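You operate a simulated robot arm through the tools that you are given. There is no shell and no other tool.

Carry out the task below with a simulated robot arm. There is one attempt and no reset: what you move stays moved.

## Task
Jog machine 2 to within 2 mm of X 520, Y 860, Z 330.
Fine: lock Z for the X and Y moves, then unlock it and lower the probe.

Only the result counts: the job must be done as asked and must still hold three seconds after the hand-in. Knocking over, shifting, dropping, spilling or breaking anything else fails it.

## Robot
A 7-joint arm with a two-finger parallel gripper, fixed in place. Base frame: the origin is at the foot of the arm, x ahead of it, y to its left, z up; the work surface is at about z = 71. Units: cm, degrees, N and s.
Its first joint turns from -166.0 to 166.0 degrees. Payload 4.4 kg.
Tool frame: the origin (TCP) lies between the finger pads and is the grasp point; the fingertips stand 2.3 cm ahead of it; z points along the fingers, y is the line along which they close. The gripper opens to 9.4 cm. The fingers are 3.8 cm wide and 1 cm thick; the gripper's body (5.4 by 9.6 cm) begins 3.9 cm behind the TCP.
Orientation is told as [roll, pitch, yaw] about the base's x, y, z axes, in that order, counted from this pose: with the fingers straight down and closing along the base's y, the tool's x points along the base's -x, its y along +y and its z along -z.

## Interface
- The arm moves only by the tool apply_moves. Its argument "targets" is a list of rows, each an object of numbers (a shift or turn left out is 0, a gripper value left out holds the last): "dx", "dy", "dz": the shift along the tool's x, y, z in cm; "rx", "ry", "rz": the turn, a rotation vector about the tool's x, y, z in degrees; "fingers": the closure, from 0 (fully open) to 1 (shut). In form: [{"dx": .., "dy": .., "dz": .., "rx": .., "ry": .., "rz": .., "fingers": ..}, ...]. A call has 1 to 20 rows; each row shifts and turns the commanded pose from where the row before left it, along the tool's axes as they then stand. Rows are played at 5 a second. More than 5 cm and 8.6 degrees between two rows, or a gripper value outside its range, and nothing of the call is played. Where a pose cannot be reached the arm comes as near as it can. A force on the tool above 40 N (or 10 N above the force at the start of the call, whichever is more), or a blocked arm, ends the call early, and 0.2 s more pass. The fingers move at their own pace (about 7.2 cm/s each) and stop on an object; they squeeze with about 30 N. The grip force told is the motor's: it shows also when the fingers shut on nothing. Time passes only in rows, and 0.2 s behind the last, so rows that do not move let the fingers close. It gives the time, the measured TCP pose, the force on the tool (base axes), the opening and the grip force at its end, in the units of the frame above (readings bear some noise), with the torque about the TCP (base axes, N m) and any sound that the robot's microphone picked up, and new pictures: "show" is both (left out), scene, wrist or none.
- Cameras (640 x 400 px; columns grow to the right, rows downward): "scene" is fixed at [5.12, -49.98, 131]; the picture's right is [0.68, -0.74, 0.00], its down [-0.23, -0.21, -0.95] and it looks along [0.70, 0.64, -0.31] (base axes); focal length 359 px, centre (320, 200). "wrist" rides on the gripper at [8.6, 1.6, -7.4] in the tool frame; the picture's right is [-0.18, 0.98, 0.00], its down [-0.58, -0.11, -0.81] and it looks along [-0.79, -0.15, 0.59] (tool axes); focal length 243 px, centre (320, 200). There is no depth. A picture from a camera that has moved, and an enlarged one, comes with that camera's place and axes in the base frame and with its lens.
- enlarge(camera, box): a new picture of the part [left, top, right, bottom] of that camera's present view, enlarged. It takes no simulated time.
- sign_off(): hands the job in; it is judged then, once.

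Nothing tells you positions but the pictures and the camera data. Unless the task says otherwise, let go and move clear before handing in.

The tools are called after "Request:" by a JSON object that holds its "name" and its "arguments". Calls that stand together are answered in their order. apply_moves: Moves the arm, as the interface text tells. Its arguments: {"type":"object","properties":{"targets":{"type":"array"},"show":{"type":"string","enum":["both","scene","wrist","none"]}},"required":["targets"]} The other tools are called the same way: enlarge (camera, box) takes an enlarged picture of a part of a camera's view; sign_off () hands the job in.

At the start:

```text
time_s: 0.0
tcp_pos: [61.1, 23.86, 96.89]
tcp_rot: [0.0, 0.1, 0.0]
wrist_force: [-0.8, -0.2, 0.1]
ft_torque: [0.04, -0.04, 0.03]
opening: 9.39
grip_force: 0.1
```

scene: 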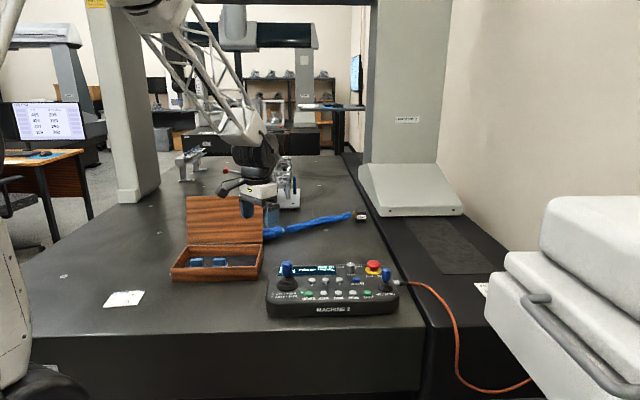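
wrist: 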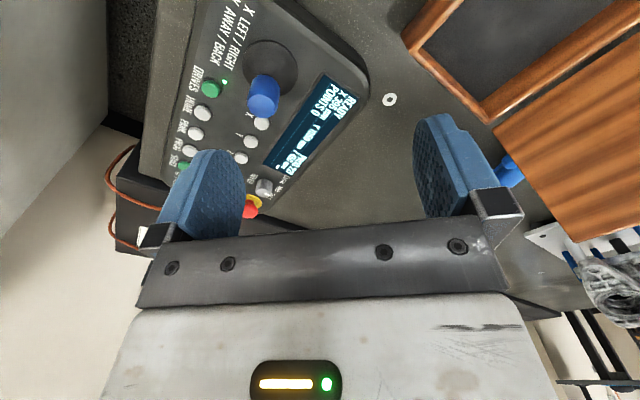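

I see a jog control box labelled "MACHINE 2" with two joysticks, buttons, an emergency stop and a display. I'll look closer at the box and the rest of the scene before moving.

Request:
{"name": "enlarge", "arguments": {"camera": "scene", "box": [260, 250, 410, 325]}}

Request:
{"name": "enlarge", "arguments": {"camera": "wrist", "box": [140, 0, 380, 220]}}

Request:
{"name": "enlarge", "arguments": {"camera": "scene", "box": [160, 100, 420, 260]}}

Request:
{"name": "enlarge", "arguments": {"camera": "scene", "box": [0, 90, 110, 150]}}

```text
4.27 times, centred on (335, 288) of scene
camera zoom: at [5.12, -49.98, 131.0], right [0.68, -0.74, 0.0], down [-0.23, -0.21, -0.95], along [0.7, 0.64, -0.31], focal length 1532 px, centre (256, -173)
```

zoom: 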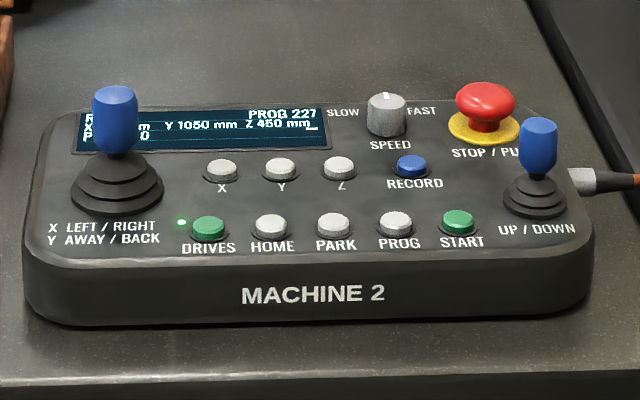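

```text
1.82 times, centred on (260, 110) of wrist
camera zoom: at [52.32, 25.37, 104.38], right [0.18, 0.98, 0.0], down [0.58, -0.11, 0.81], along [0.79, -0.15, -0.59], focal length 441 px, centre (429, 364)
```

zoom: 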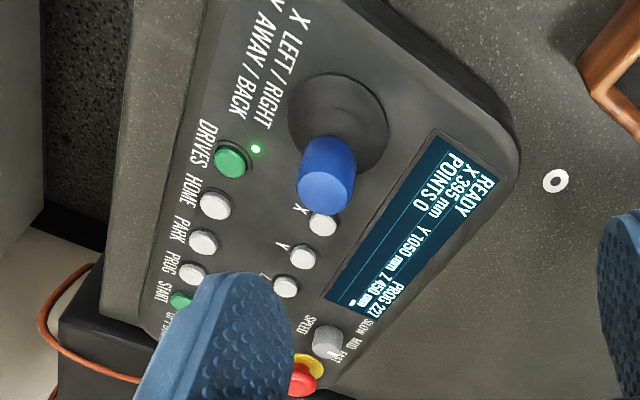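

```text
2.46 times, centred on (290, 180) of scene
camera zoom: at [5.12, -49.98, 131.0], right [0.68, -0.74, 0.0], down [-0.23, -0.21, -0.95], along [0.7, 0.64, -0.31], focal length 884 px, centre (394, 249)
```

zoom: 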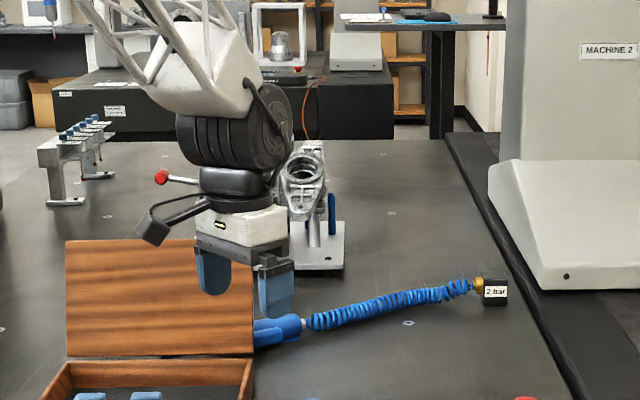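

```text
5.82 times, centred on (55, 120) of scene
camera zoom: at [5.12, -49.98, 131.0], right [0.68, -0.74, 0.0], down [-0.23, -0.21, -0.95], along [0.7, 0.64, -0.31], focal length 2090 px, centre (1862, 666)
```

zoom: 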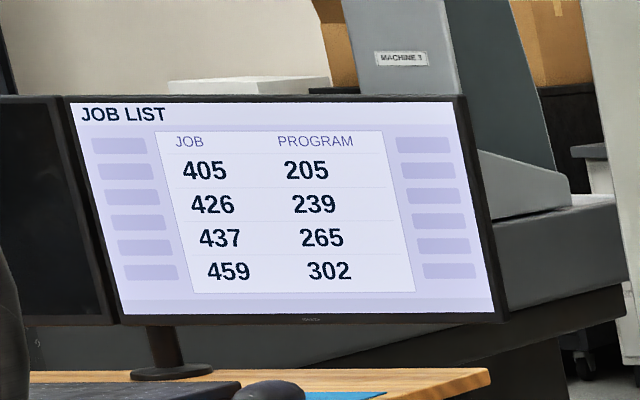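

The box sits angled about −45° on the table. The left stick is near (65, 17), the Z button near (76.4, 8.1, 76.7) and the right stick near (83, −4). The display reads X 395, Y 1050, Z 450, so I need +125, −190 and −120 mm. First I'll align the tool with the box, close the fingers and move over the Z button to see its position more exactly.

Request:
{"name": "apply_moves", "arguments": {"targets": [{"rz": -7.5, "fingers": 1}, {"rz": -7.5}, {"rz": -7.5}, {"rz": -7.5}, {"rz": -7.5}, {"rz": -7.5}, {"dy": -3.5}, {"dy": -3.5}, {"dy": -3.5}, {"dy": -3.5}, {"dy": -3.5}, {"dy": -3.5}, {}]}}

```text
time_s: 2.8
tcp_pos: [75.88, 9.03, 97.01]
tcp_rot: [0.0, 0.1, 44.9]
wrist_force: [-0.7, -0.5, -0.4]
ft_torque: [0.02, 0.04, -0.02]
opening: 0.0
grip_force: 30.1
camera wrist: at [68.54, 4.03, 104.53], right [-0.57, 0.82, 0.0], down [0.49, 0.33, 0.81], along [0.67, 0.46, -0.59], focal length 243 px, centre (320, 200)
```

scene: 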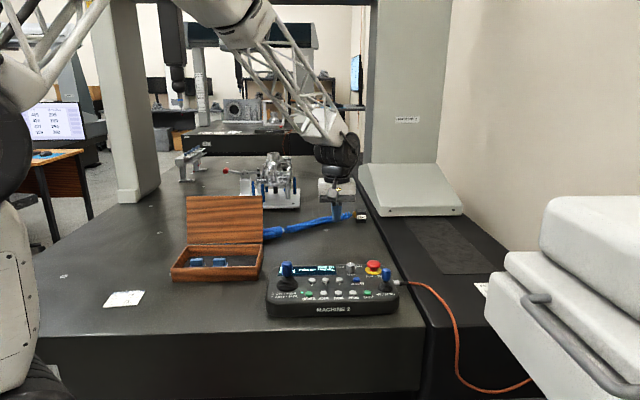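
wrist: 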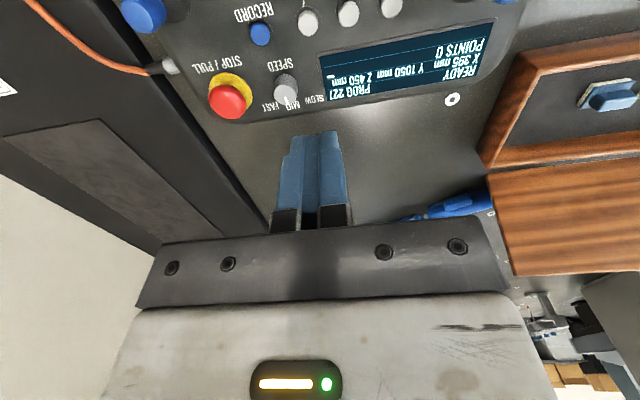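

The wrist view now shows the top half of the box upside down, with the display readable. I'll enlarge both views to pin down the Z button and the probe.

Request:
{"name": "enlarge", "arguments": {"camera": "wrist", "box": [110, 0, 530, 150]}}

Request:
{"name": "enlarge", "arguments": {"camera": "scene", "box": [100, 0, 380, 220]}}

Request:
{"name": "enlarge", "arguments": {"camera": "scene", "box": [260, 250, 410, 325]}}

```text
1.52 times, centred on (320, 75) of wrist
camera zoom: at [68.54, 4.03, 104.53], right [-0.57, 0.82, 0.0], down [0.49, 0.33, 0.81], along [0.67, 0.46, -0.59], focal length 370 px, centre (320, 390)
```

zoom: 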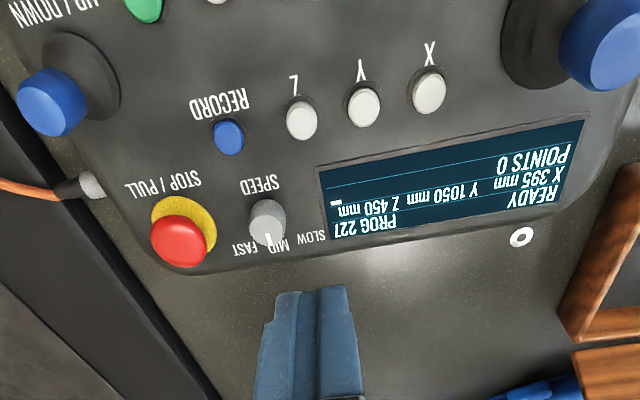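

```text
1.82 times, centred on (240, 110) of scene
camera zoom: at [5.12, -49.98, 131.0], right [0.68, -0.74, 0.0], down [-0.23, -0.21, -0.95], along [0.7, 0.64, -0.31], focal length 653 px, centre (466, 364)
```

zoom: 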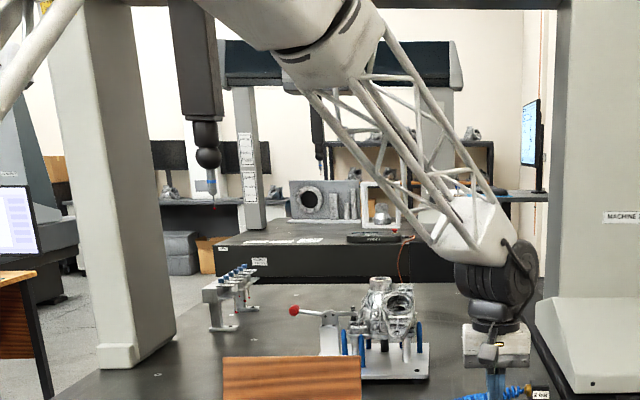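

```text
4.27 times, centred on (335, 288) of scene
camera zoom: at [5.12, -49.98, 131.0], right [0.68, -0.74, 0.0], down [-0.23, -0.21, -0.95], along [0.7, 0.64, -0.31], focal length 1532 px, centre (256, -173)
```

zoom: 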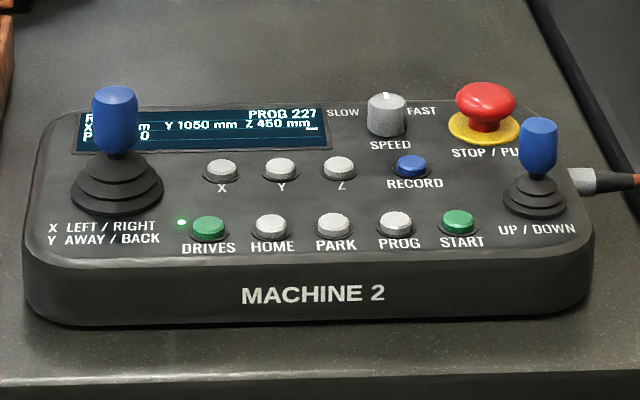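

The Z button works out at about (76.5, 8.15, 76.6), and both cameras agree. The speed knob is on MID. The probe hangs far off near (95, 129), clear of the arm. I'll come down above Z and check the alignment.

Request:
{"name": "apply_moves", "arguments": {"targets": [{"dx": 0.18, "dy": -1.06, "dz": 3}, {"dz": 4}, {"dz": 4}, {"dz": 3}, {}]}}

```text
time_s: 4.0
tcp_pos: [76.73, 8.17, 82.69]
tcp_rot: [0.0, -0.1, 45.1]
wrist_force: [0.1, -0.6, -0.8]
ft_torque: [0.0, 0.01, -0.03]
opening: 0.0
grip_force: 30.2
camera wrist: at [69.34, 3.16, 90.16], right [-0.57, 0.82, 0.0], down [0.49, 0.33, 0.81], along [0.67, 0.46, -0.59], focal length 243 px, centre (320, 200)
```

scene: 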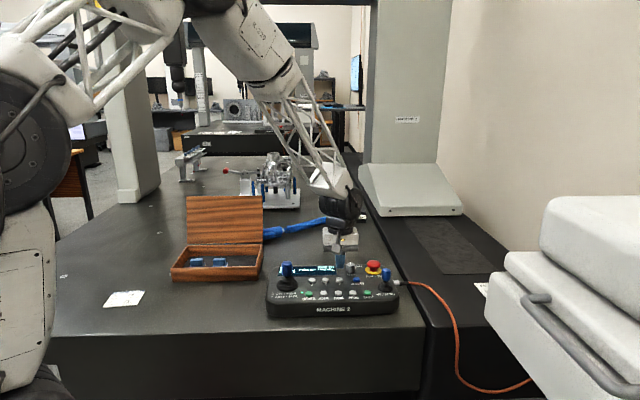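
wrist: 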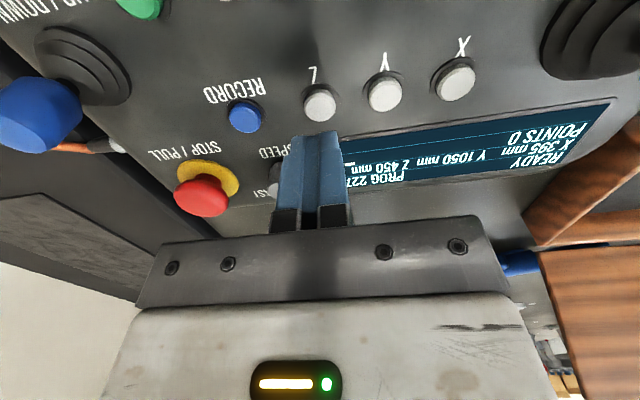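

The fingertips line up with Z, about 0.3 cm too far to the back. I'll correct that, descend to just above the button and then press in small steps.

Request:
{"name": "apply_moves", "arguments": {"targets": [{"dx": 0.3, "dz": 1.5}, {"dz": 1.3}, {"dz": 0.4}, {"dz": 0.3}, {}]}}

Request:
{"name": "enlarge", "arguments": {"camera": "scene", "box": [260, 220, 410, 325]}}

```text
time_s: 5.2
tcp_pos: [76.38, 7.86, 79.41]
tcp_rot: [0.0, 0.0, 45.0]
wrist_force: [-0.3, -0.3, -0.8]
ft_torque: [0.05, 0.02, 0.0]
opening: 0.0
grip_force: 30.2
camera wrist: at [68.99, 2.88, 86.86], right [-0.57, 0.82, 0.0], down [0.49, 0.33, 0.81], along [0.67, 0.46, -0.59], focal length 243 px, centre (320, 200)
```

scene: 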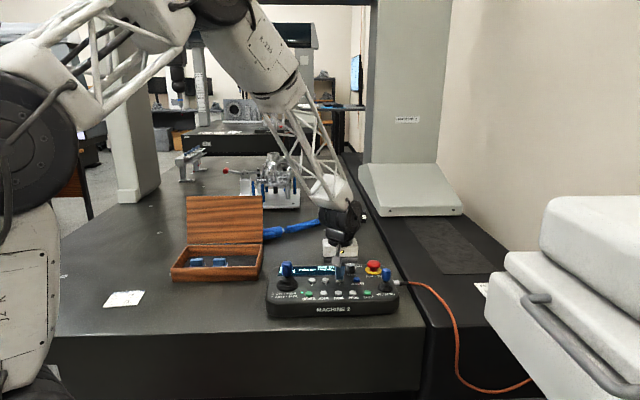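
wrist: 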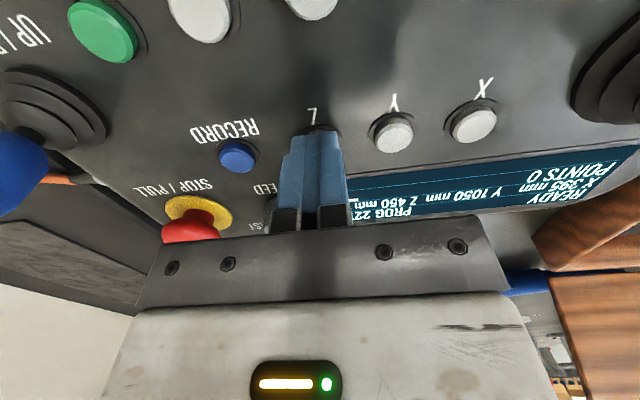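

```text
3.81 times, centred on (335, 272) of scene
camera zoom: at [5.12, -49.98, 131.0], right [0.68, -0.74, 0.0], down [-0.23, -0.21, -0.95], along [0.7, 0.64, -0.31], focal length 1368 px, centre (263, -76)
```

zoom: 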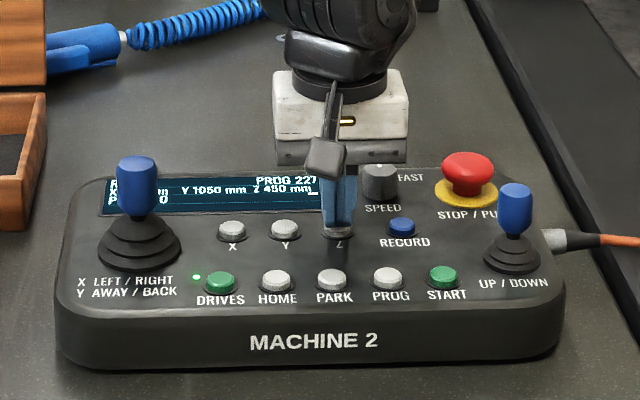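

The tip is right over the Z button with about 0.4 cm left. I'll press in small steps until the force rises or the panel reacts.

Request:
{"name": "apply_moves", "arguments": {"targets": [{"dz": 0.2}, {"dz": 0.2}, {"dz": 0.1}, {}], "show": "wrist"}}

```text
time_s: 6.2
tcp_pos: [76.27, 7.83, 78.97]
tcp_rot: [0.0, 0.0, 45.1]
wrist_force: [0.8, 1.9, 1.9]
ft_torque: [-0.01, -0.01, -0.01]
opening: 0.0
grip_force: 30.3
camera wrist: at [69.01, 2.88, 86.37], right [-0.57, 0.82, 0.0], down [0.49, 0.33, 0.81], along [0.67, 0.46, -0.59], focal length 243 px, centre (320, 200)
```

wrist: 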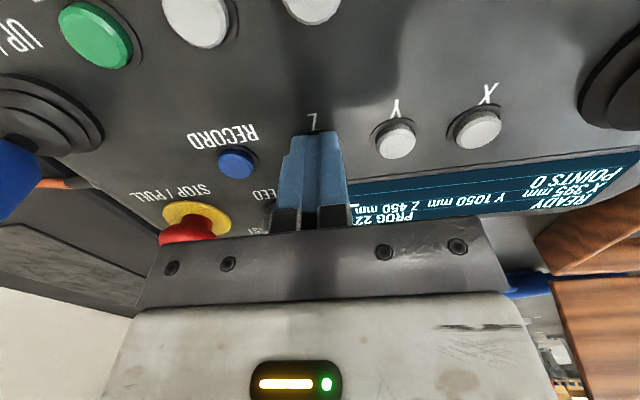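

Contact has begun at about 2 N. I'll press a little further.

Request:
{"name": "apply_moves", "arguments": {"targets": [{"dz": 0.1}, {"dz": 0.1}, {}], "show": "wrist"}}

Request:
{"name": "enlarge", "arguments": {"camera": "scene", "box": [260, 220, 410, 325]}}

```text
time_s: 7.0
tcp_pos: [76.36, 7.91, 78.7]
tcp_rot: [0.1, -0.1, 45.1]
wrist_force: [0.3, -0.7, 3.2]
ft_torque: [-0.08, -0.05, -0.01]
opening: 0.02
grip_force: 30.2
heard: click
camera wrist: at [69.01, 2.88, 86.15], right [-0.57, 0.82, 0.0], down [0.49, 0.33, 0.81], along [0.67, 0.46, -0.59], focal length 243 px, centre (320, 200)
```

wrist: 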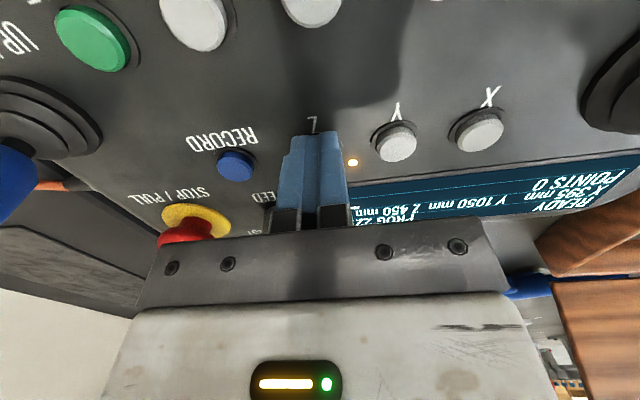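

```text
3.81 times, centred on (335, 272) of scene
camera zoom: at [5.12, -49.98, 131.0], right [0.68, -0.74, 0.0], down [-0.23, -0.21, -0.95], along [0.7, 0.64, -0.31], focal length 1368 px, centre (263, -76)
```

zoom: 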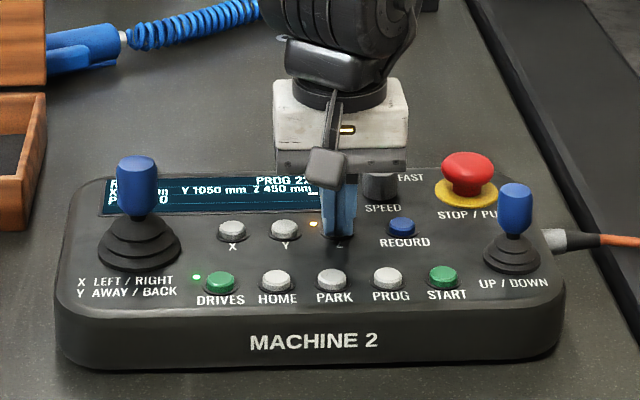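

I heard a click and an amber lamp lit beside Z, so the Z lock appears to be on. I'll lift off and check that the lamp stays lit.

Request:
{"name": "apply_moves", "arguments": {"targets": [{"dz": -1}, {"dz": -3}, {"dz": -4}, {"dz": -4}, {"dz": -3}, {}]}}

Request:
{"name": "enlarge", "arguments": {"camera": "scene", "box": [260, 250, 410, 325]}}

Request:
{"name": "enlarge", "arguments": {"camera": "wrist", "box": [110, 0, 640, 150]}}

```text
time_s: 8.4
tcp_pos: [76.17, 7.8, 93.67]
tcp_rot: [0.0, 0.0, 44.9]
wrist_force: [0.0, -0.6, -0.8]
ft_torque: [-0.01, -0.01, 0.02]
opening: 0.0
grip_force: 30.3
camera wrist: at [68.95, 2.79, 101.24], right [-0.57, 0.82, 0.0], down [0.49, 0.33, 0.81], along [0.67, 0.46, -0.59], focal length 243 px, centre (320, 200)
```

scene: 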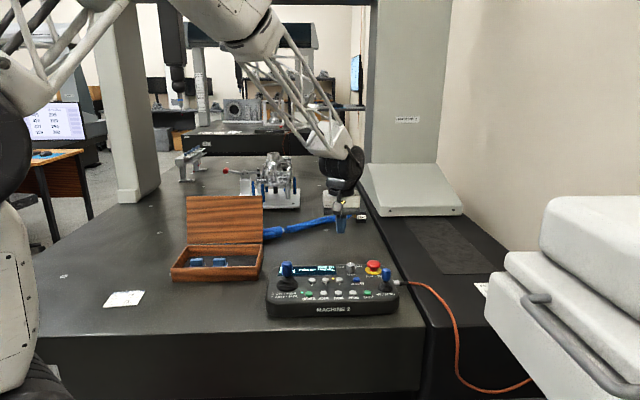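
wrist: 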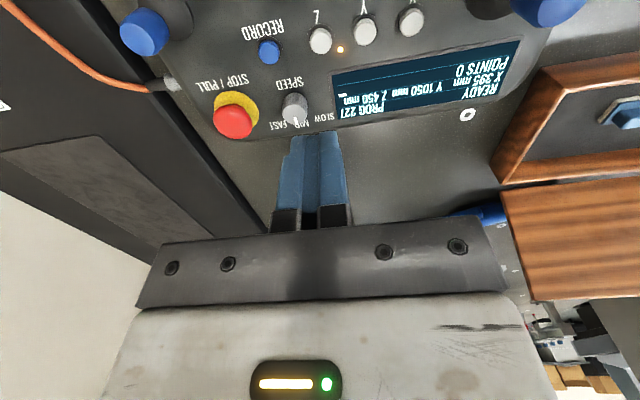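

```text
4.27 times, centred on (335, 288) of scene
camera zoom: at [5.12, -49.98, 131.0], right [0.68, -0.74, 0.0], down [-0.23, -0.21, -0.95], along [0.7, 0.64, -0.31], focal length 1532 px, centre (256, -173)
```

zoom: 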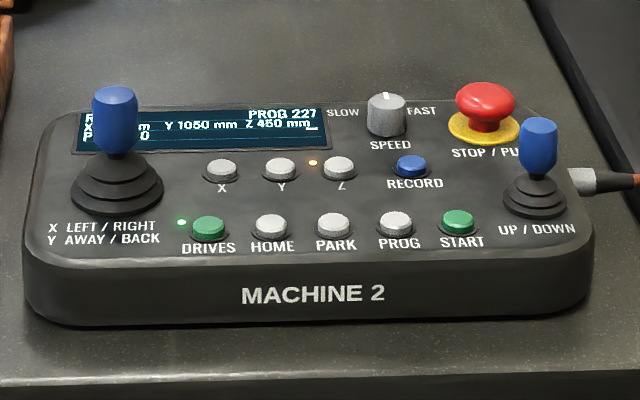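

```text
1.21 times, centred on (375, 75) of wrist
camera zoom: at [68.95, 2.79, 101.24], right [-0.57, 0.82, 0.0], down [0.49, 0.33, 0.81], along [0.67, 0.46, -0.59], focal length 293 px, centre (254, 351)
```

zoom: 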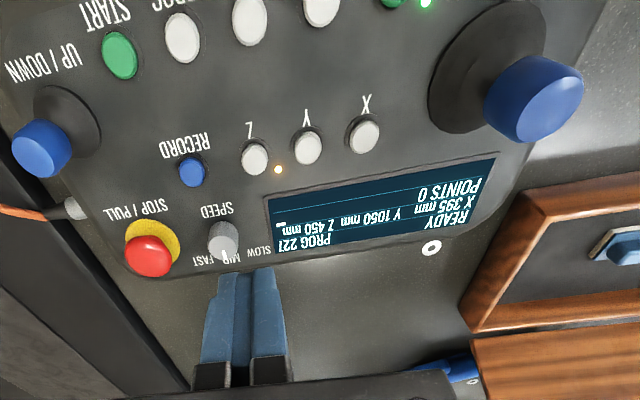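

The Z lamp stays lit, so Z is locked. The left stick's handle is near (64.5, 17.1, 81.7) and about 2.9 cm thick. I'll move above it with the fingers part-way open so they can straddle the handle and push it either way along X.

Request:
{"name": "apply_moves", "arguments": {"targets": [{"dx": 0.42, "dy": 3.7, "fingers": 0.45}, {"dx": 0.42, "dy": 3.7}, {"dx": 0.42, "dy": 3.7}, {"dx": 0.42, "dy": 3.73}, {}]}}

Request:
{"name": "enlarge", "arguments": {"camera": "wrist", "box": [110, 0, 530, 220]}}

Request:
{"name": "enlarge", "arguments": {"camera": "scene", "box": [220, 200, 380, 320]}}

```text
time_s: 9.6
tcp_pos: [64.59, 16.98, 93.8]
tcp_rot: [0.0, 0.0, 45.2]
wrist_force: [-0.7, 0.9, 0.4]
ft_torque: [-0.04, 0.02, -0.02]
opening: 5.18
grip_force: 0.1
camera wrist: at [57.2, 12.02, 101.26], right [-0.57, 0.82, 0.0], down [0.49, 0.33, 0.81], along [0.66, 0.46, -0.59], focal length 243 px, centre (320, 200)
```

scene: 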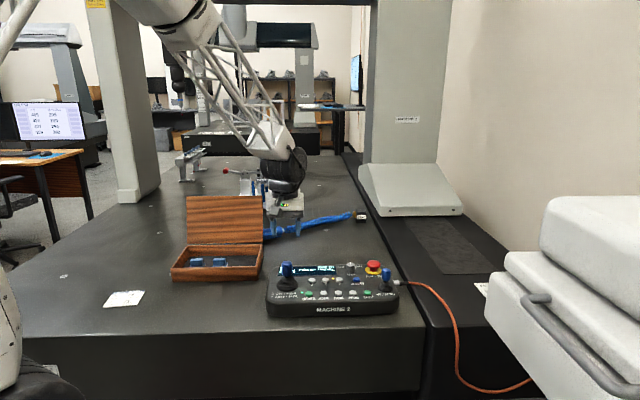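
wrist: 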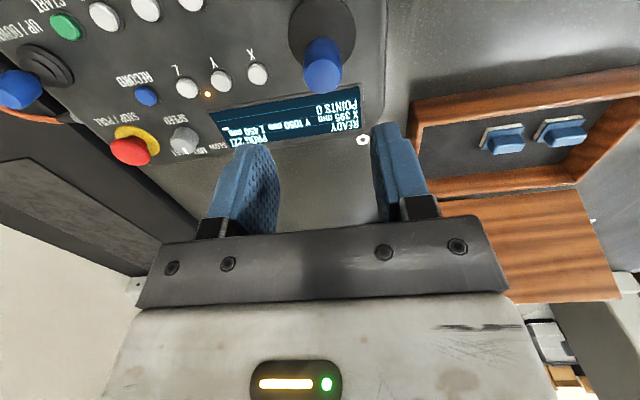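

```text
1.52 times, centred on (320, 110) of wrist
camera zoom: at [57.2, 12.02, 101.26], right [-0.57, 0.82, 0.0], down [0.49, 0.33, 0.81], along [0.66, 0.46, -0.59], focal length 370 px, centre (320, 337)
```

zoom: 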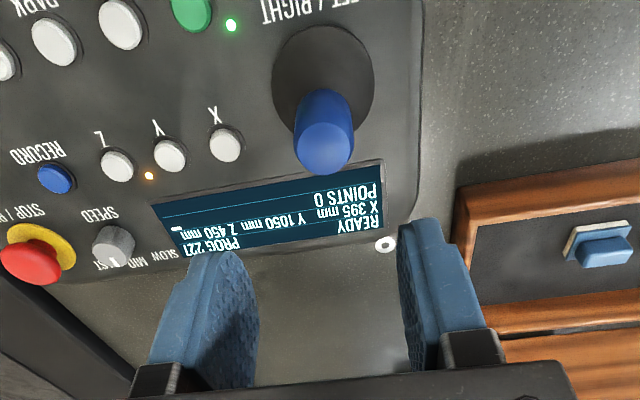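

```text
3.33 times, centred on (300, 260) of scene
camera zoom: at [5.12, -49.98, 131.0], right [0.68, -0.74, 0.0], down [-0.23, -0.21, -0.95], along [0.7, 0.64, -0.31], focal length 1197 px, centre (387, 0)
```

zoom: 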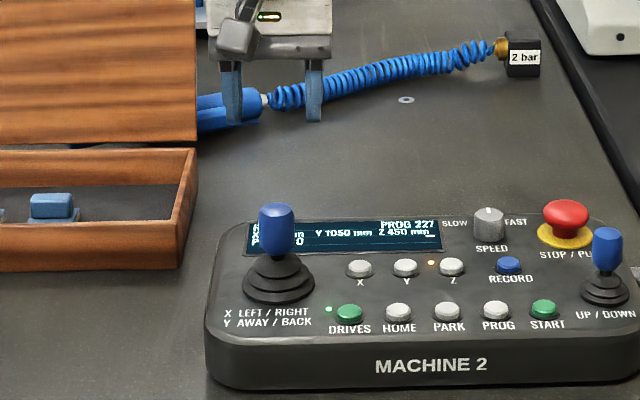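

The handle's axis is at about (64.3, 17.2). I'll make that small correction and lower in two stages so the fingers come down on either side of it.

Request:
{"name": "apply_moves", "arguments": {"targets": [{"dx": 0.05, "dy": 0.36, "dz": 2}, {"dz": 3}, {"dz": 2}, {}]}}

Request:
{"name": "enlarge", "arguments": {"camera": "scene", "box": [220, 200, 380, 320]}}

```text
time_s: 10.6
tcp_pos: [64.32, 17.17, 86.73]
tcp_rot: [0.0, 0.1, 45.0]
wrist_force: [-0.7, 0.6, -0.5]
ft_torque: [0.01, -0.01, -0.01]
opening: 5.16
grip_force: 0.0
camera wrist: at [56.93, 12.25, 94.12], right [-0.57, 0.82, 0.0], down [0.49, 0.33, 0.81], along [0.67, 0.46, -0.59], focal length 243 px, centre (320, 200)
```

scene: 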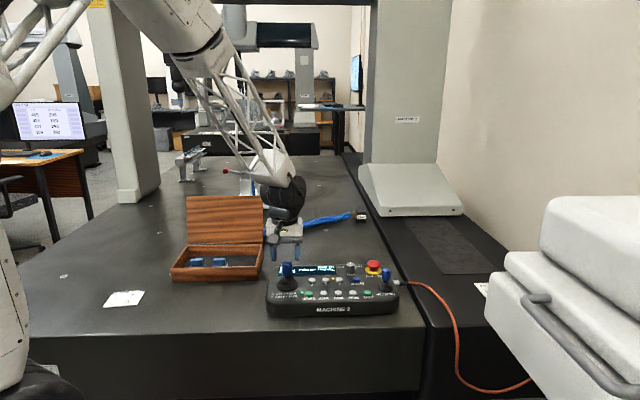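
wrist: 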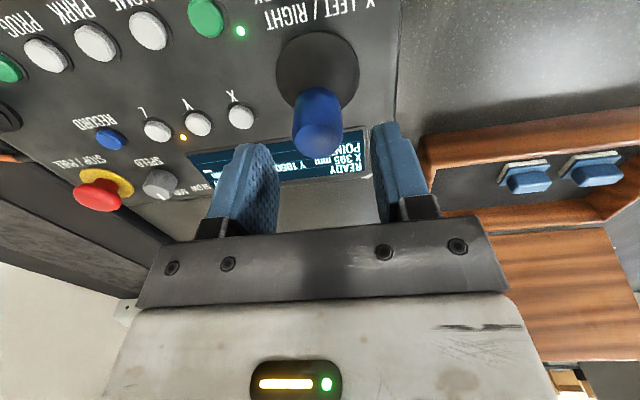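

```text
3.33 times, centred on (300, 260) of scene
camera zoom: at [5.12, -49.98, 131.0], right [0.68, -0.74, 0.0], down [-0.23, -0.21, -0.95], along [0.7, 0.64, -0.31], focal length 1197 px, centre (387, 0)
```

zoom: 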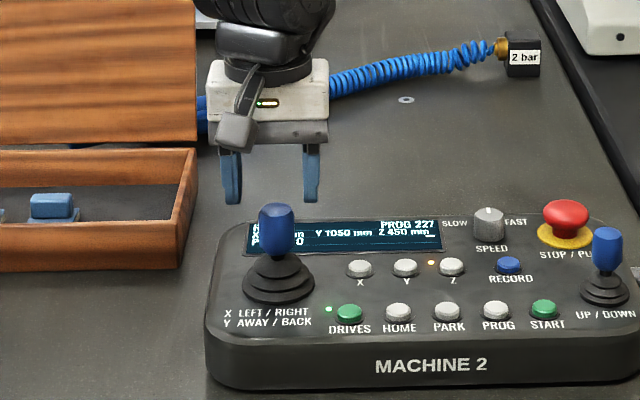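

The fingers are centred over the handle and their tips are level with its top. I'll lower about 4 cm to straddle it.

Request:
{"name": "apply_moves", "arguments": {"targets": [{"dz": 1.5}, {"dz": 1.5}, {"dz": 1.2}, {}]}}

Request:
{"name": "enlarge", "arguments": {"camera": "scene", "box": [220, 200, 380, 320]}}

Request:
{"name": "enlarge", "arguments": {"camera": "wrist", "box": [110, 70, 530, 270]}}

```text
time_s: 11.6
tcp_pos: [64.38, 17.49, 82.49]
tcp_rot: [-0.1, 0.0, 45.1]
wrist_force: [-0.3, 0.1, -0.5]
ft_torque: [0.02, -0.02, 0.02]
opening: 5.17
grip_force: 0.0
camera wrist: at [57.03, 12.44, 89.97], right [-0.57, 0.82, 0.0], down [0.49, 0.33, 0.81], along [0.67, 0.46, -0.59], focal length 243 px, centre (320, 200)
```

scene: 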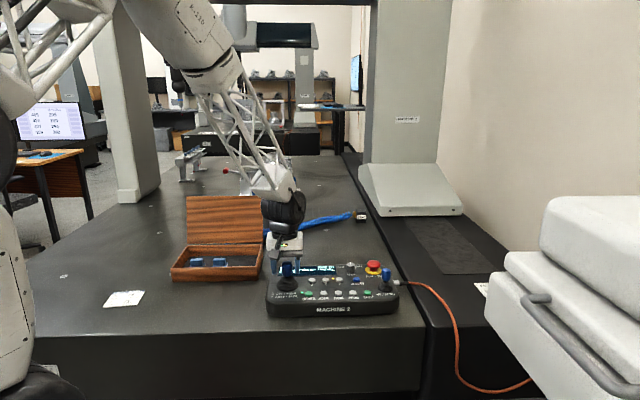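
wrist: 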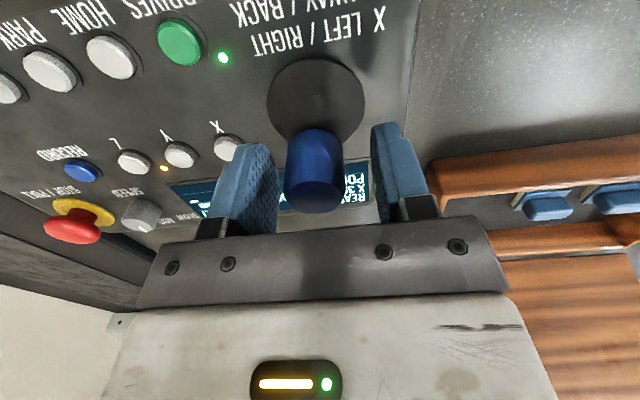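

```text
3.33 times, centred on (300, 260) of scene
camera zoom: at [5.12, -49.98, 131.0], right [0.68, -0.74, 0.0], down [-0.23, -0.21, -0.95], along [0.7, 0.64, -0.31], focal length 1197 px, centre (387, 0)
```

zoom: 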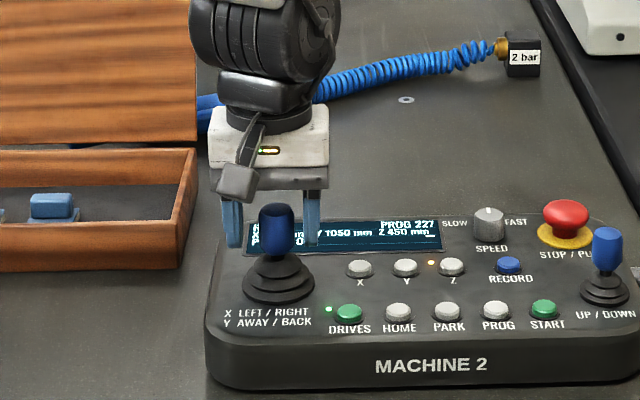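

```text
1.52 times, centred on (320, 170) of wrist
camera zoom: at [57.03, 12.44, 89.97], right [-0.57, 0.82, 0.0], down [0.49, 0.33, 0.81], along [0.67, 0.46, -0.59], focal length 370 px, centre (320, 246)
```

zoom: 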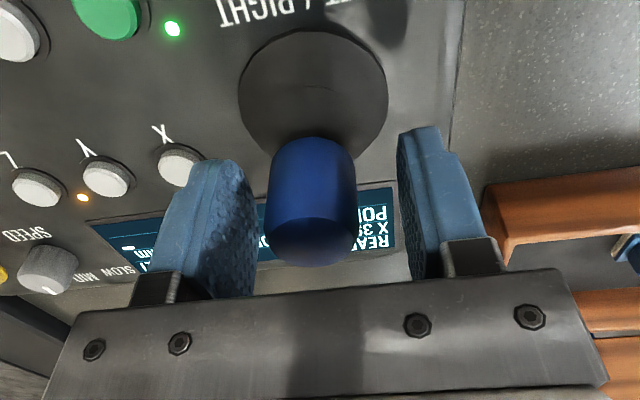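

The fingers straddle the handle with about 1.1 cm of clearance on each side. I'll ease right, along tool −y, to take up the gap and then give a small push to see how X responds.

Request:
{"name": "apply_moves", "arguments": {"targets": [{"dy": -0.6}, {"dy": -0.5}, {"dy": -0.3}, {}]}}

Request:
{"name": "enlarge", "arguments": {"camera": "scene", "box": [220, 200, 380, 320]}}

Request:
{"name": "enlarge", "arguments": {"camera": "wrist", "box": [110, 70, 530, 270]}}

```text
time_s: 12.6
tcp_pos: [65.29, 16.41, 82.51]
tcp_rot: [0.0, 0.0, 45.0]
wrist_force: [0.8, 0.1, 1.0]
ft_torque: [0.0, -0.01, 0.0]
opening: 5.18
grip_force: 0.0
camera wrist: at [58.02, 11.41, 90.0], right [-0.57, 0.82, 0.0], down [0.49, 0.33, 0.81], along [0.67, 0.46, -0.59], focal length 243 px, centre (320, 200)
```

scene: 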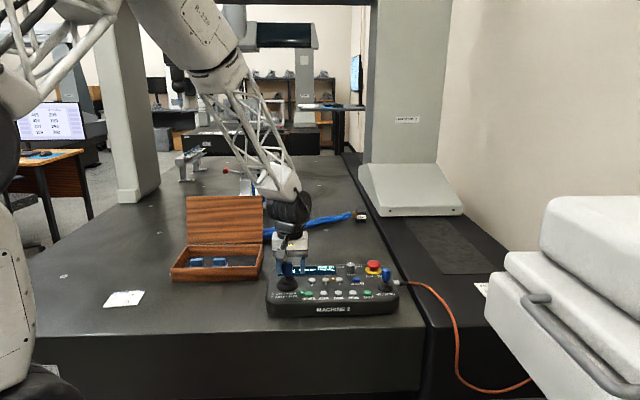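
wrist: 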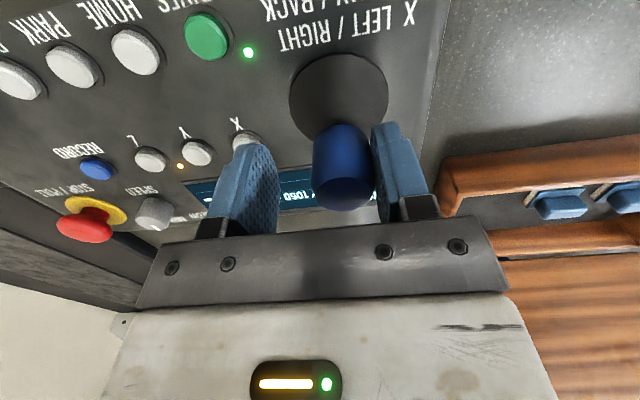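

```text
3.33 times, centred on (300, 260) of scene
camera zoom: at [5.12, -49.98, 131.0], right [0.68, -0.74, 0.0], down [-0.23, -0.21, -0.95], along [0.7, 0.64, -0.31], focal length 1197 px, centre (387, 0)
```

zoom: 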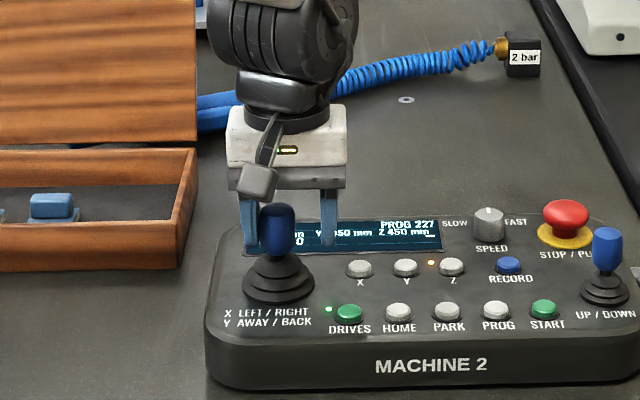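

```text
1.52 times, centred on (320, 170) of wrist
camera zoom: at [58.02, 11.41, 90.0], right [-0.57, 0.82, 0.0], down [0.49, 0.33, 0.81], along [0.67, 0.46, -0.59], focal length 370 px, centre (320, 246)
```

zoom: 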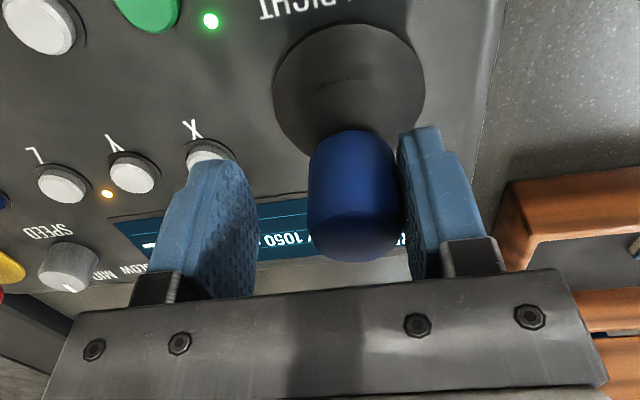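

The handle and finger now hide the X reading from both cameras. If I turn the gripper 90° so the wrist camera sits to the left of the stick, the display should stay visible during the jog. I'll re-centre, lift clear, turn to yaw −45° and check the reading.

Request:
{"name": "apply_moves", "arguments": {"targets": [{"dy": 0.7}, {"dy": 0.55}, {"dz": -2}, {"dz": -2.5}, {"dz": -2}, {"rz": 8.2}, {"rz": 8.2}, {"rz": 8.2}, {"rz": 8.2}, {"rz": 8.2}, {"rz": 8.2}, {"rz": 8.2}, {"rz": 8.2}, {"rz": 8.2}, {"rz": 8.1}, {"rz": 8.1}, {}]}}

Request:
{"name": "enlarge", "arguments": {"camera": "wrist", "box": [110, 0, 640, 220]}}

Request:
{"name": "enlarge", "arguments": {"camera": "scene", "box": [220, 200, 380, 320]}}

```text
time_s: 16.2
tcp_pos: [64.33, 17.24, 89.09]
tcp_rot: [0.0, 0.0, -45.0]
wrist_force: [0.0, 0.6, -0.3]
ft_torque: [0.02, -0.03, -0.04]
opening: 5.15
grip_force: 0.1
camera wrist: at [59.43, 24.46, 96.49], right [0.83, 0.56, 0.0], down [0.33, -0.49, 0.81], along [0.46, -0.67, -0.59], focal length 243 px, centre (320, 200)
```

scene: 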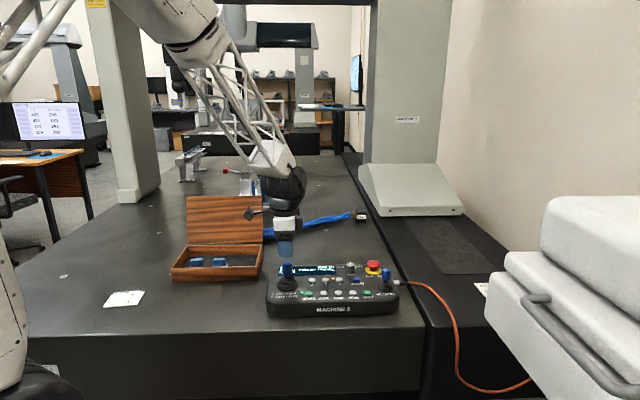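
wrist: 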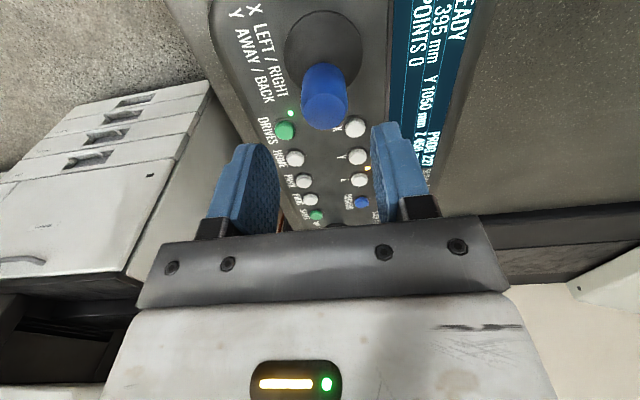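

```text
1.21 times, centred on (375, 110) of wrist
camera zoom: at [59.43, 24.46, 96.49], right [0.83, 0.56, 0.0], down [0.33, -0.49, 0.81], along [0.46, -0.67, -0.59], focal length 293 px, centre (254, 309)
```

zoom: 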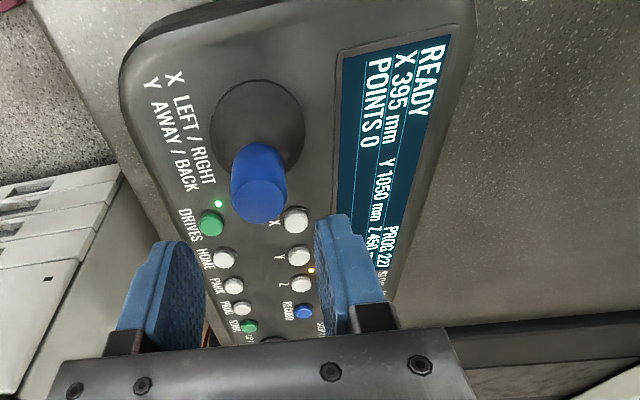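

```text
3.33 times, centred on (300, 260) of scene
camera zoom: at [5.12, -49.98, 131.0], right [0.68, -0.74, 0.0], down [-0.23, -0.21, -0.95], along [0.7, 0.64, -0.31], focal length 1197 px, centre (387, 0)
```

zoom: 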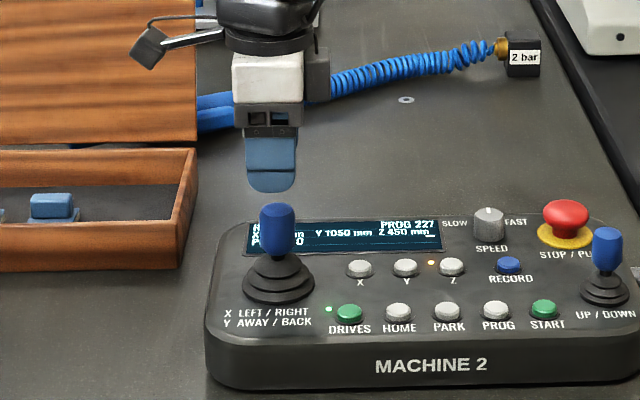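

With this orientation the wrist view shows the display clearly, and X is still 395. I'll shut the fingers, move to the left of the stick and go down. From there I can push it right while reading the values.

Request:
{"name": "apply_moves", "arguments": {"targets": [{"dx": 1.9, "dy": 0.2, "fingers": 1}, {"dx": 2.0}, {}, {}, {"dz": 2.5}, {"dz": 2.0}, {"dz": 1.8}, {}]}}

Request:
{"name": "enlarge", "arguments": {"camera": "wrist", "box": [170, 0, 590, 220]}}

Request:
{"name": "enlarge", "arguments": {"camera": "scene", "box": [220, 200, 380, 320]}}

```text
time_s: 18.0
tcp_pos: [61.88, 20.19, 82.6]
tcp_rot: [0.0, 0.0, -44.9]
wrist_force: [0.2, -0.4, 0.4]
ft_torque: [0.0, -0.01, -0.03]
opening: 0.01
grip_force: 30.6
camera wrist: at [56.8, 27.5, 90.11], right [0.82, 0.57, 0.0], down [0.33, -0.49, 0.81], along [0.46, -0.67, -0.59], focal length 243 px, centre (320, 200)
```

scene: 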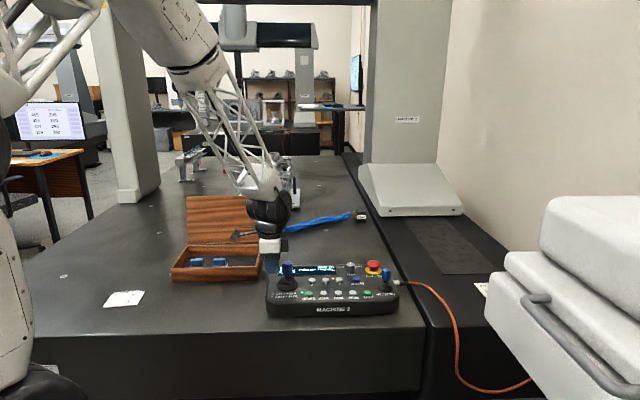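
wrist: 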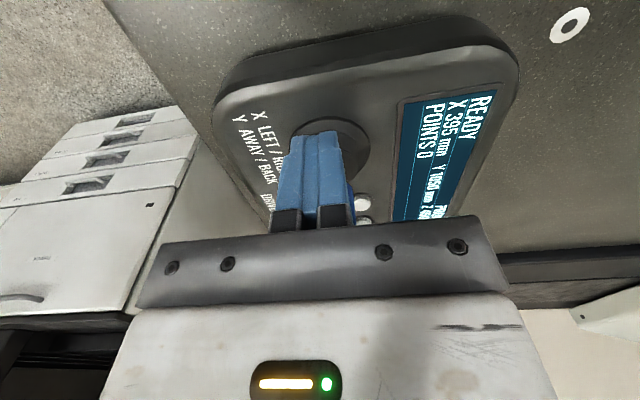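

```text
1.52 times, centred on (380, 110) of wrist
camera zoom: at [56.8, 27.5, 90.11], right [0.82, 0.57, 0.0], down [0.33, -0.49, 0.81], along [0.46, -0.67, -0.59], focal length 370 px, centre (229, 337)
```

zoom: 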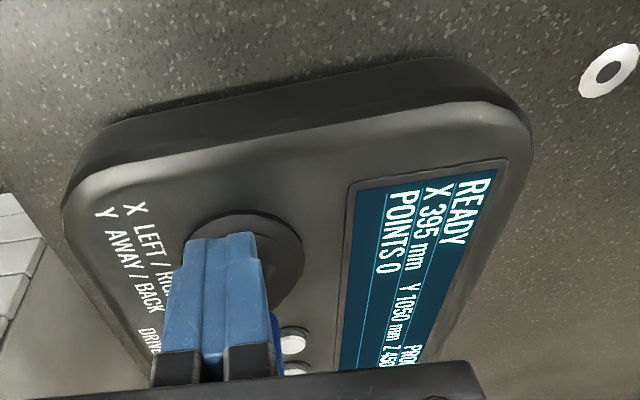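

```text
3.33 times, centred on (300, 260) of scene
camera zoom: at [5.12, -49.98, 131.0], right [0.68, -0.74, 0.0], down [-0.23, -0.21, -0.95], along [0.7, 0.64, -0.31], focal length 1197 px, centre (387, 0)
```

zoom: 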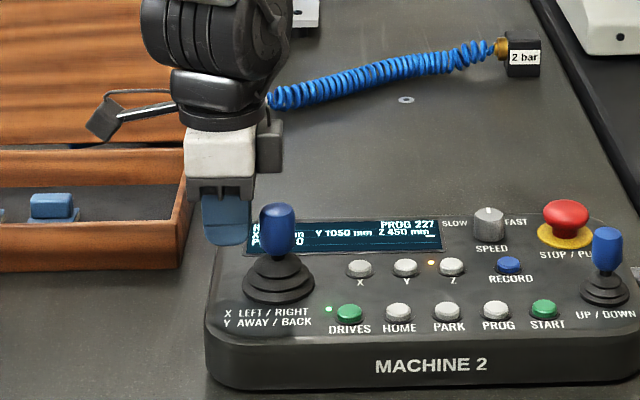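

The display stays readable here and the finger is about 0.6 cm left of the handle. I'll push right in small steps and see how X reacts.

Request:
{"name": "apply_moves", "arguments": {"targets": [{"dx": -0.4}, {"dx": -0.3}, {"dx": -0.3}, {}], "show": "wrist"}}

Request:
{"name": "enlarge", "arguments": {"camera": "wrist", "box": [350, 50, 560, 230]}}

Request:
{"name": "enlarge", "arguments": {"camera": "scene", "box": [220, 200, 380, 320]}}

```text
time_s: 19.0
tcp_pos: [62.5, 19.36, 82.75]
tcp_rot: [0.0, 0.0, -45.1]
wrist_force: [-0.6, 0.0, 1.3]
ft_torque: [-0.01, 0.01, -0.01]
opening: 0.01
grip_force: 30.1
camera wrist: at [57.52, 26.71, 90.17], right [0.82, 0.57, 0.0], down [0.33, -0.49, 0.81], along [0.46, -0.67, -0.59], focal length 243 px, centre (320, 200)
```

wrist: 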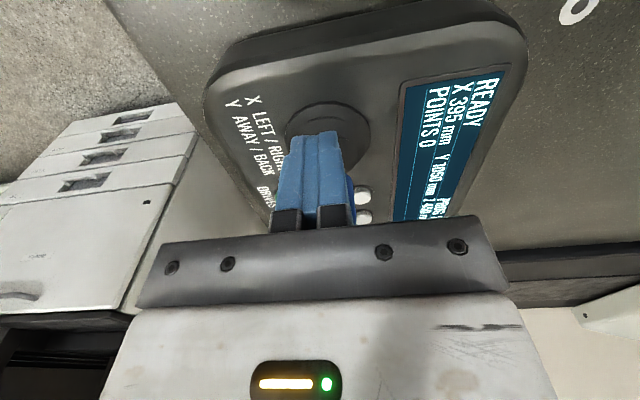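

```text
2.22 times, centred on (455, 140) of wrist
camera zoom: at [57.52, 26.71, 90.17], right [0.82, 0.57, 0.0], down [0.33, -0.49, 0.81], along [0.46, -0.67, -0.59], focal length 539 px, centre (20, 333)
```

zoom: 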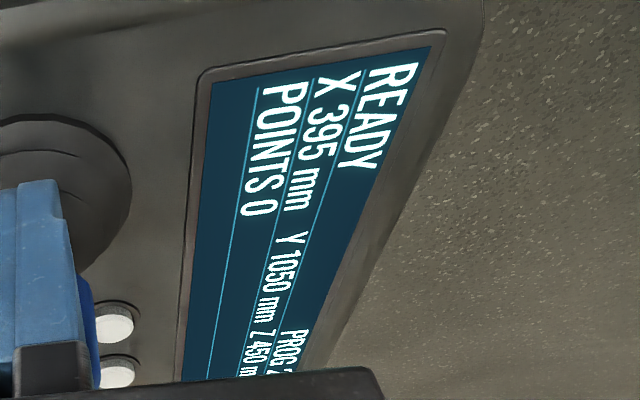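

```text
3.33 times, centred on (300, 260) of scene
camera zoom: at [5.12, -49.98, 131.0], right [0.68, -0.74, 0.0], down [-0.23, -0.21, -0.95], along [0.7, 0.64, -0.31], focal length 1197 px, centre (387, 0)
```

zoom: 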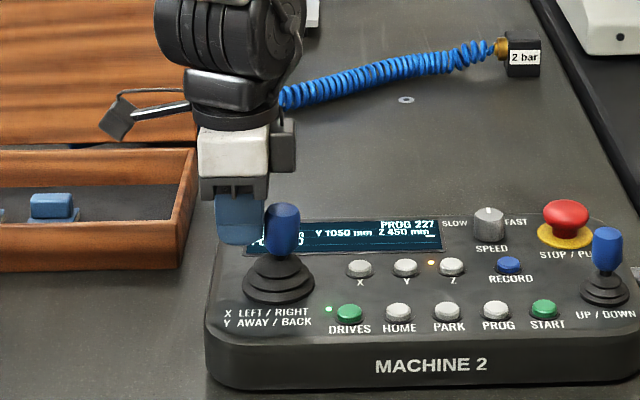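

The stick is just starting to tilt and X is still 395, so it is within the deadband. I'll push another 0.3 cm.

Request:
{"name": "apply_moves", "arguments": {"targets": [{"dx": -0.3}, {}], "show": "none"}}

Request:
{"name": "enlarge", "arguments": {"camera": "wrist", "box": [350, 50, 560, 230]}}

```text
time_s: 19.6
tcp_pos: [62.83, 19.24, 82.66]
tcp_rot: [0.1, 0.1, -44.9]
wrist_force: [-0.7, -0.3, 0.8]
ft_torque: [0.01, -0.01, 0.0]
opening: 0.0
grip_force: 30.0
```

```text
2.22 times, centred on (455, 140) of wrist
camera zoom: at [57.71, 26.51, 90.15], right [0.82, 0.57, 0.0], down [0.33, -0.49, 0.81], along [0.46, -0.66, -0.59], focal length 539 px, centre (20, 333)
```

zoom: 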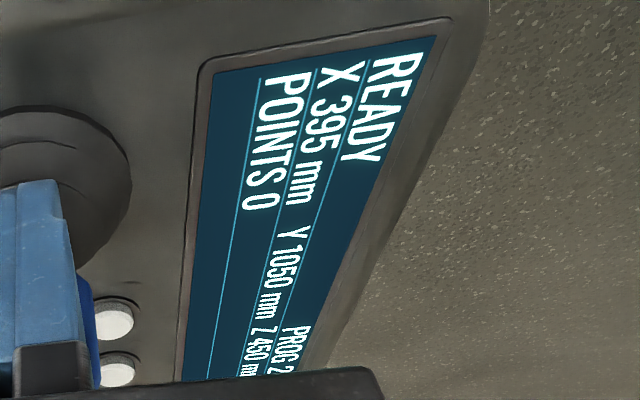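

X is still 395. I'll push another 0.3 cm.

Request:
{"name": "apply_moves", "arguments": {"targets": [{"dx": -0.3}, {}], "show": "scene"}}

Request:
{"name": "enlarge", "arguments": {"camera": "wrist", "box": [350, 50, 560, 230]}}

Request:
{"name": "enlarge", "arguments": {"camera": "scene", "box": [220, 200, 380, 320]}}

```text
time_s: 20.2
tcp_pos: [62.93, 19.13, 82.73]
tcp_rot: [0.0, 0.0, -44.9]
wrist_force: [-0.7, 1.2, 0.4]
ft_torque: [0.05, 0.0, 0.0]
opening: 0.0
grip_force: 30.3
```

scene: 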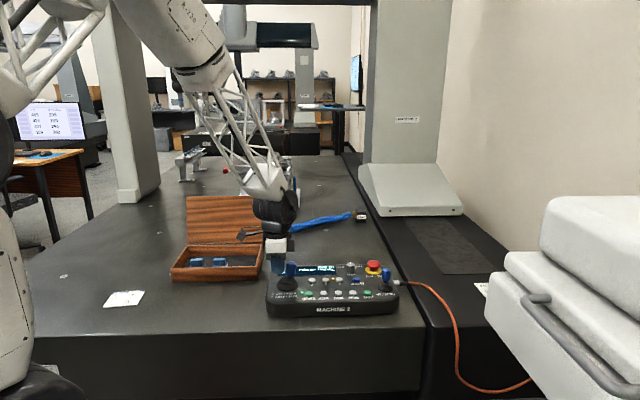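

```text
2.22 times, centred on (455, 140) of wrist
camera zoom: at [57.93, 26.34, 90.14], right [0.82, 0.57, 0.0], down [0.33, -0.49, 0.81], along [0.46, -0.66, -0.59], focal length 539 px, centre (20, 333)
```

zoom: 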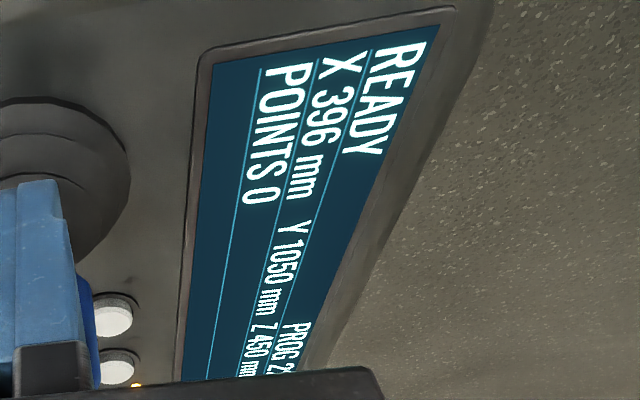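

```text
3.33 times, centred on (300, 260) of scene
camera zoom: at [5.12, -49.98, 131.0], right [0.68, -0.74, 0.0], down [-0.23, -0.21, -0.95], along [0.7, 0.64, -0.31], focal length 1197 px, centre (387, 0)
```

zoom: 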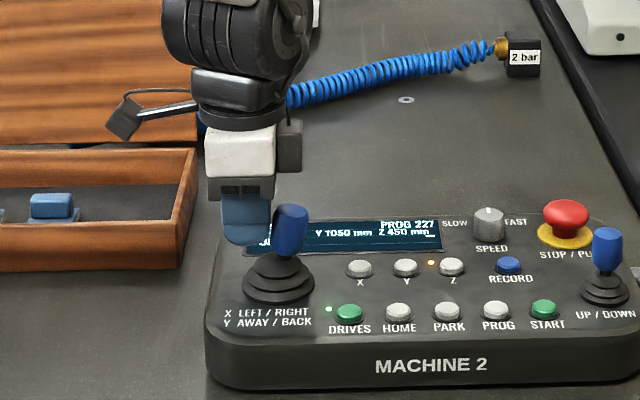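

Pushing right increases X: it now reads 396, beyond a deadband. I'll push a little more and hold it to measure the speed.

Request:
{"name": "apply_moves", "arguments": {"targets": [{"dx": -0.3}, {}, {}, {}, {}], "show": "none"}}

Request:
{"name": "enlarge", "arguments": {"camera": "wrist", "box": [350, 40, 560, 220]}}

```text
time_s: 21.4
tcp_pos: [63.2, 18.86, 82.62]
tcp_rot: [0.0, 0.0, -44.8]
wrist_force: [-0.3, 1.4, -1.0]
ft_torque: [0.03, -0.01, 0.01]
opening: 0.01
grip_force: 30.0
```

```text
2.22 times, centred on (455, 130) of wrist
camera zoom: at [58.14, 26.1, 90.16], right [0.82, 0.57, 0.0], down [0.33, -0.49, 0.81], along [0.46, -0.67, -0.59], focal length 539 px, centre (20, 356)
```

zoom: 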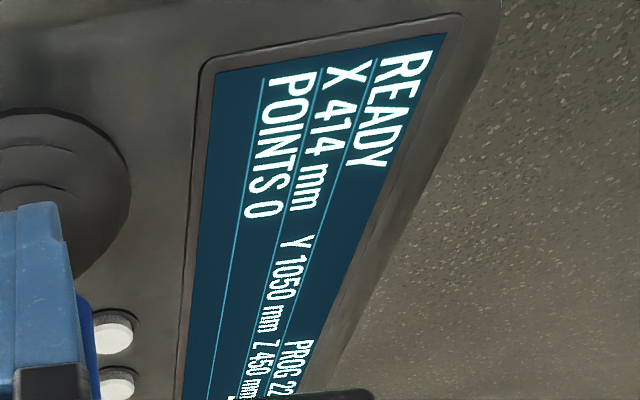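

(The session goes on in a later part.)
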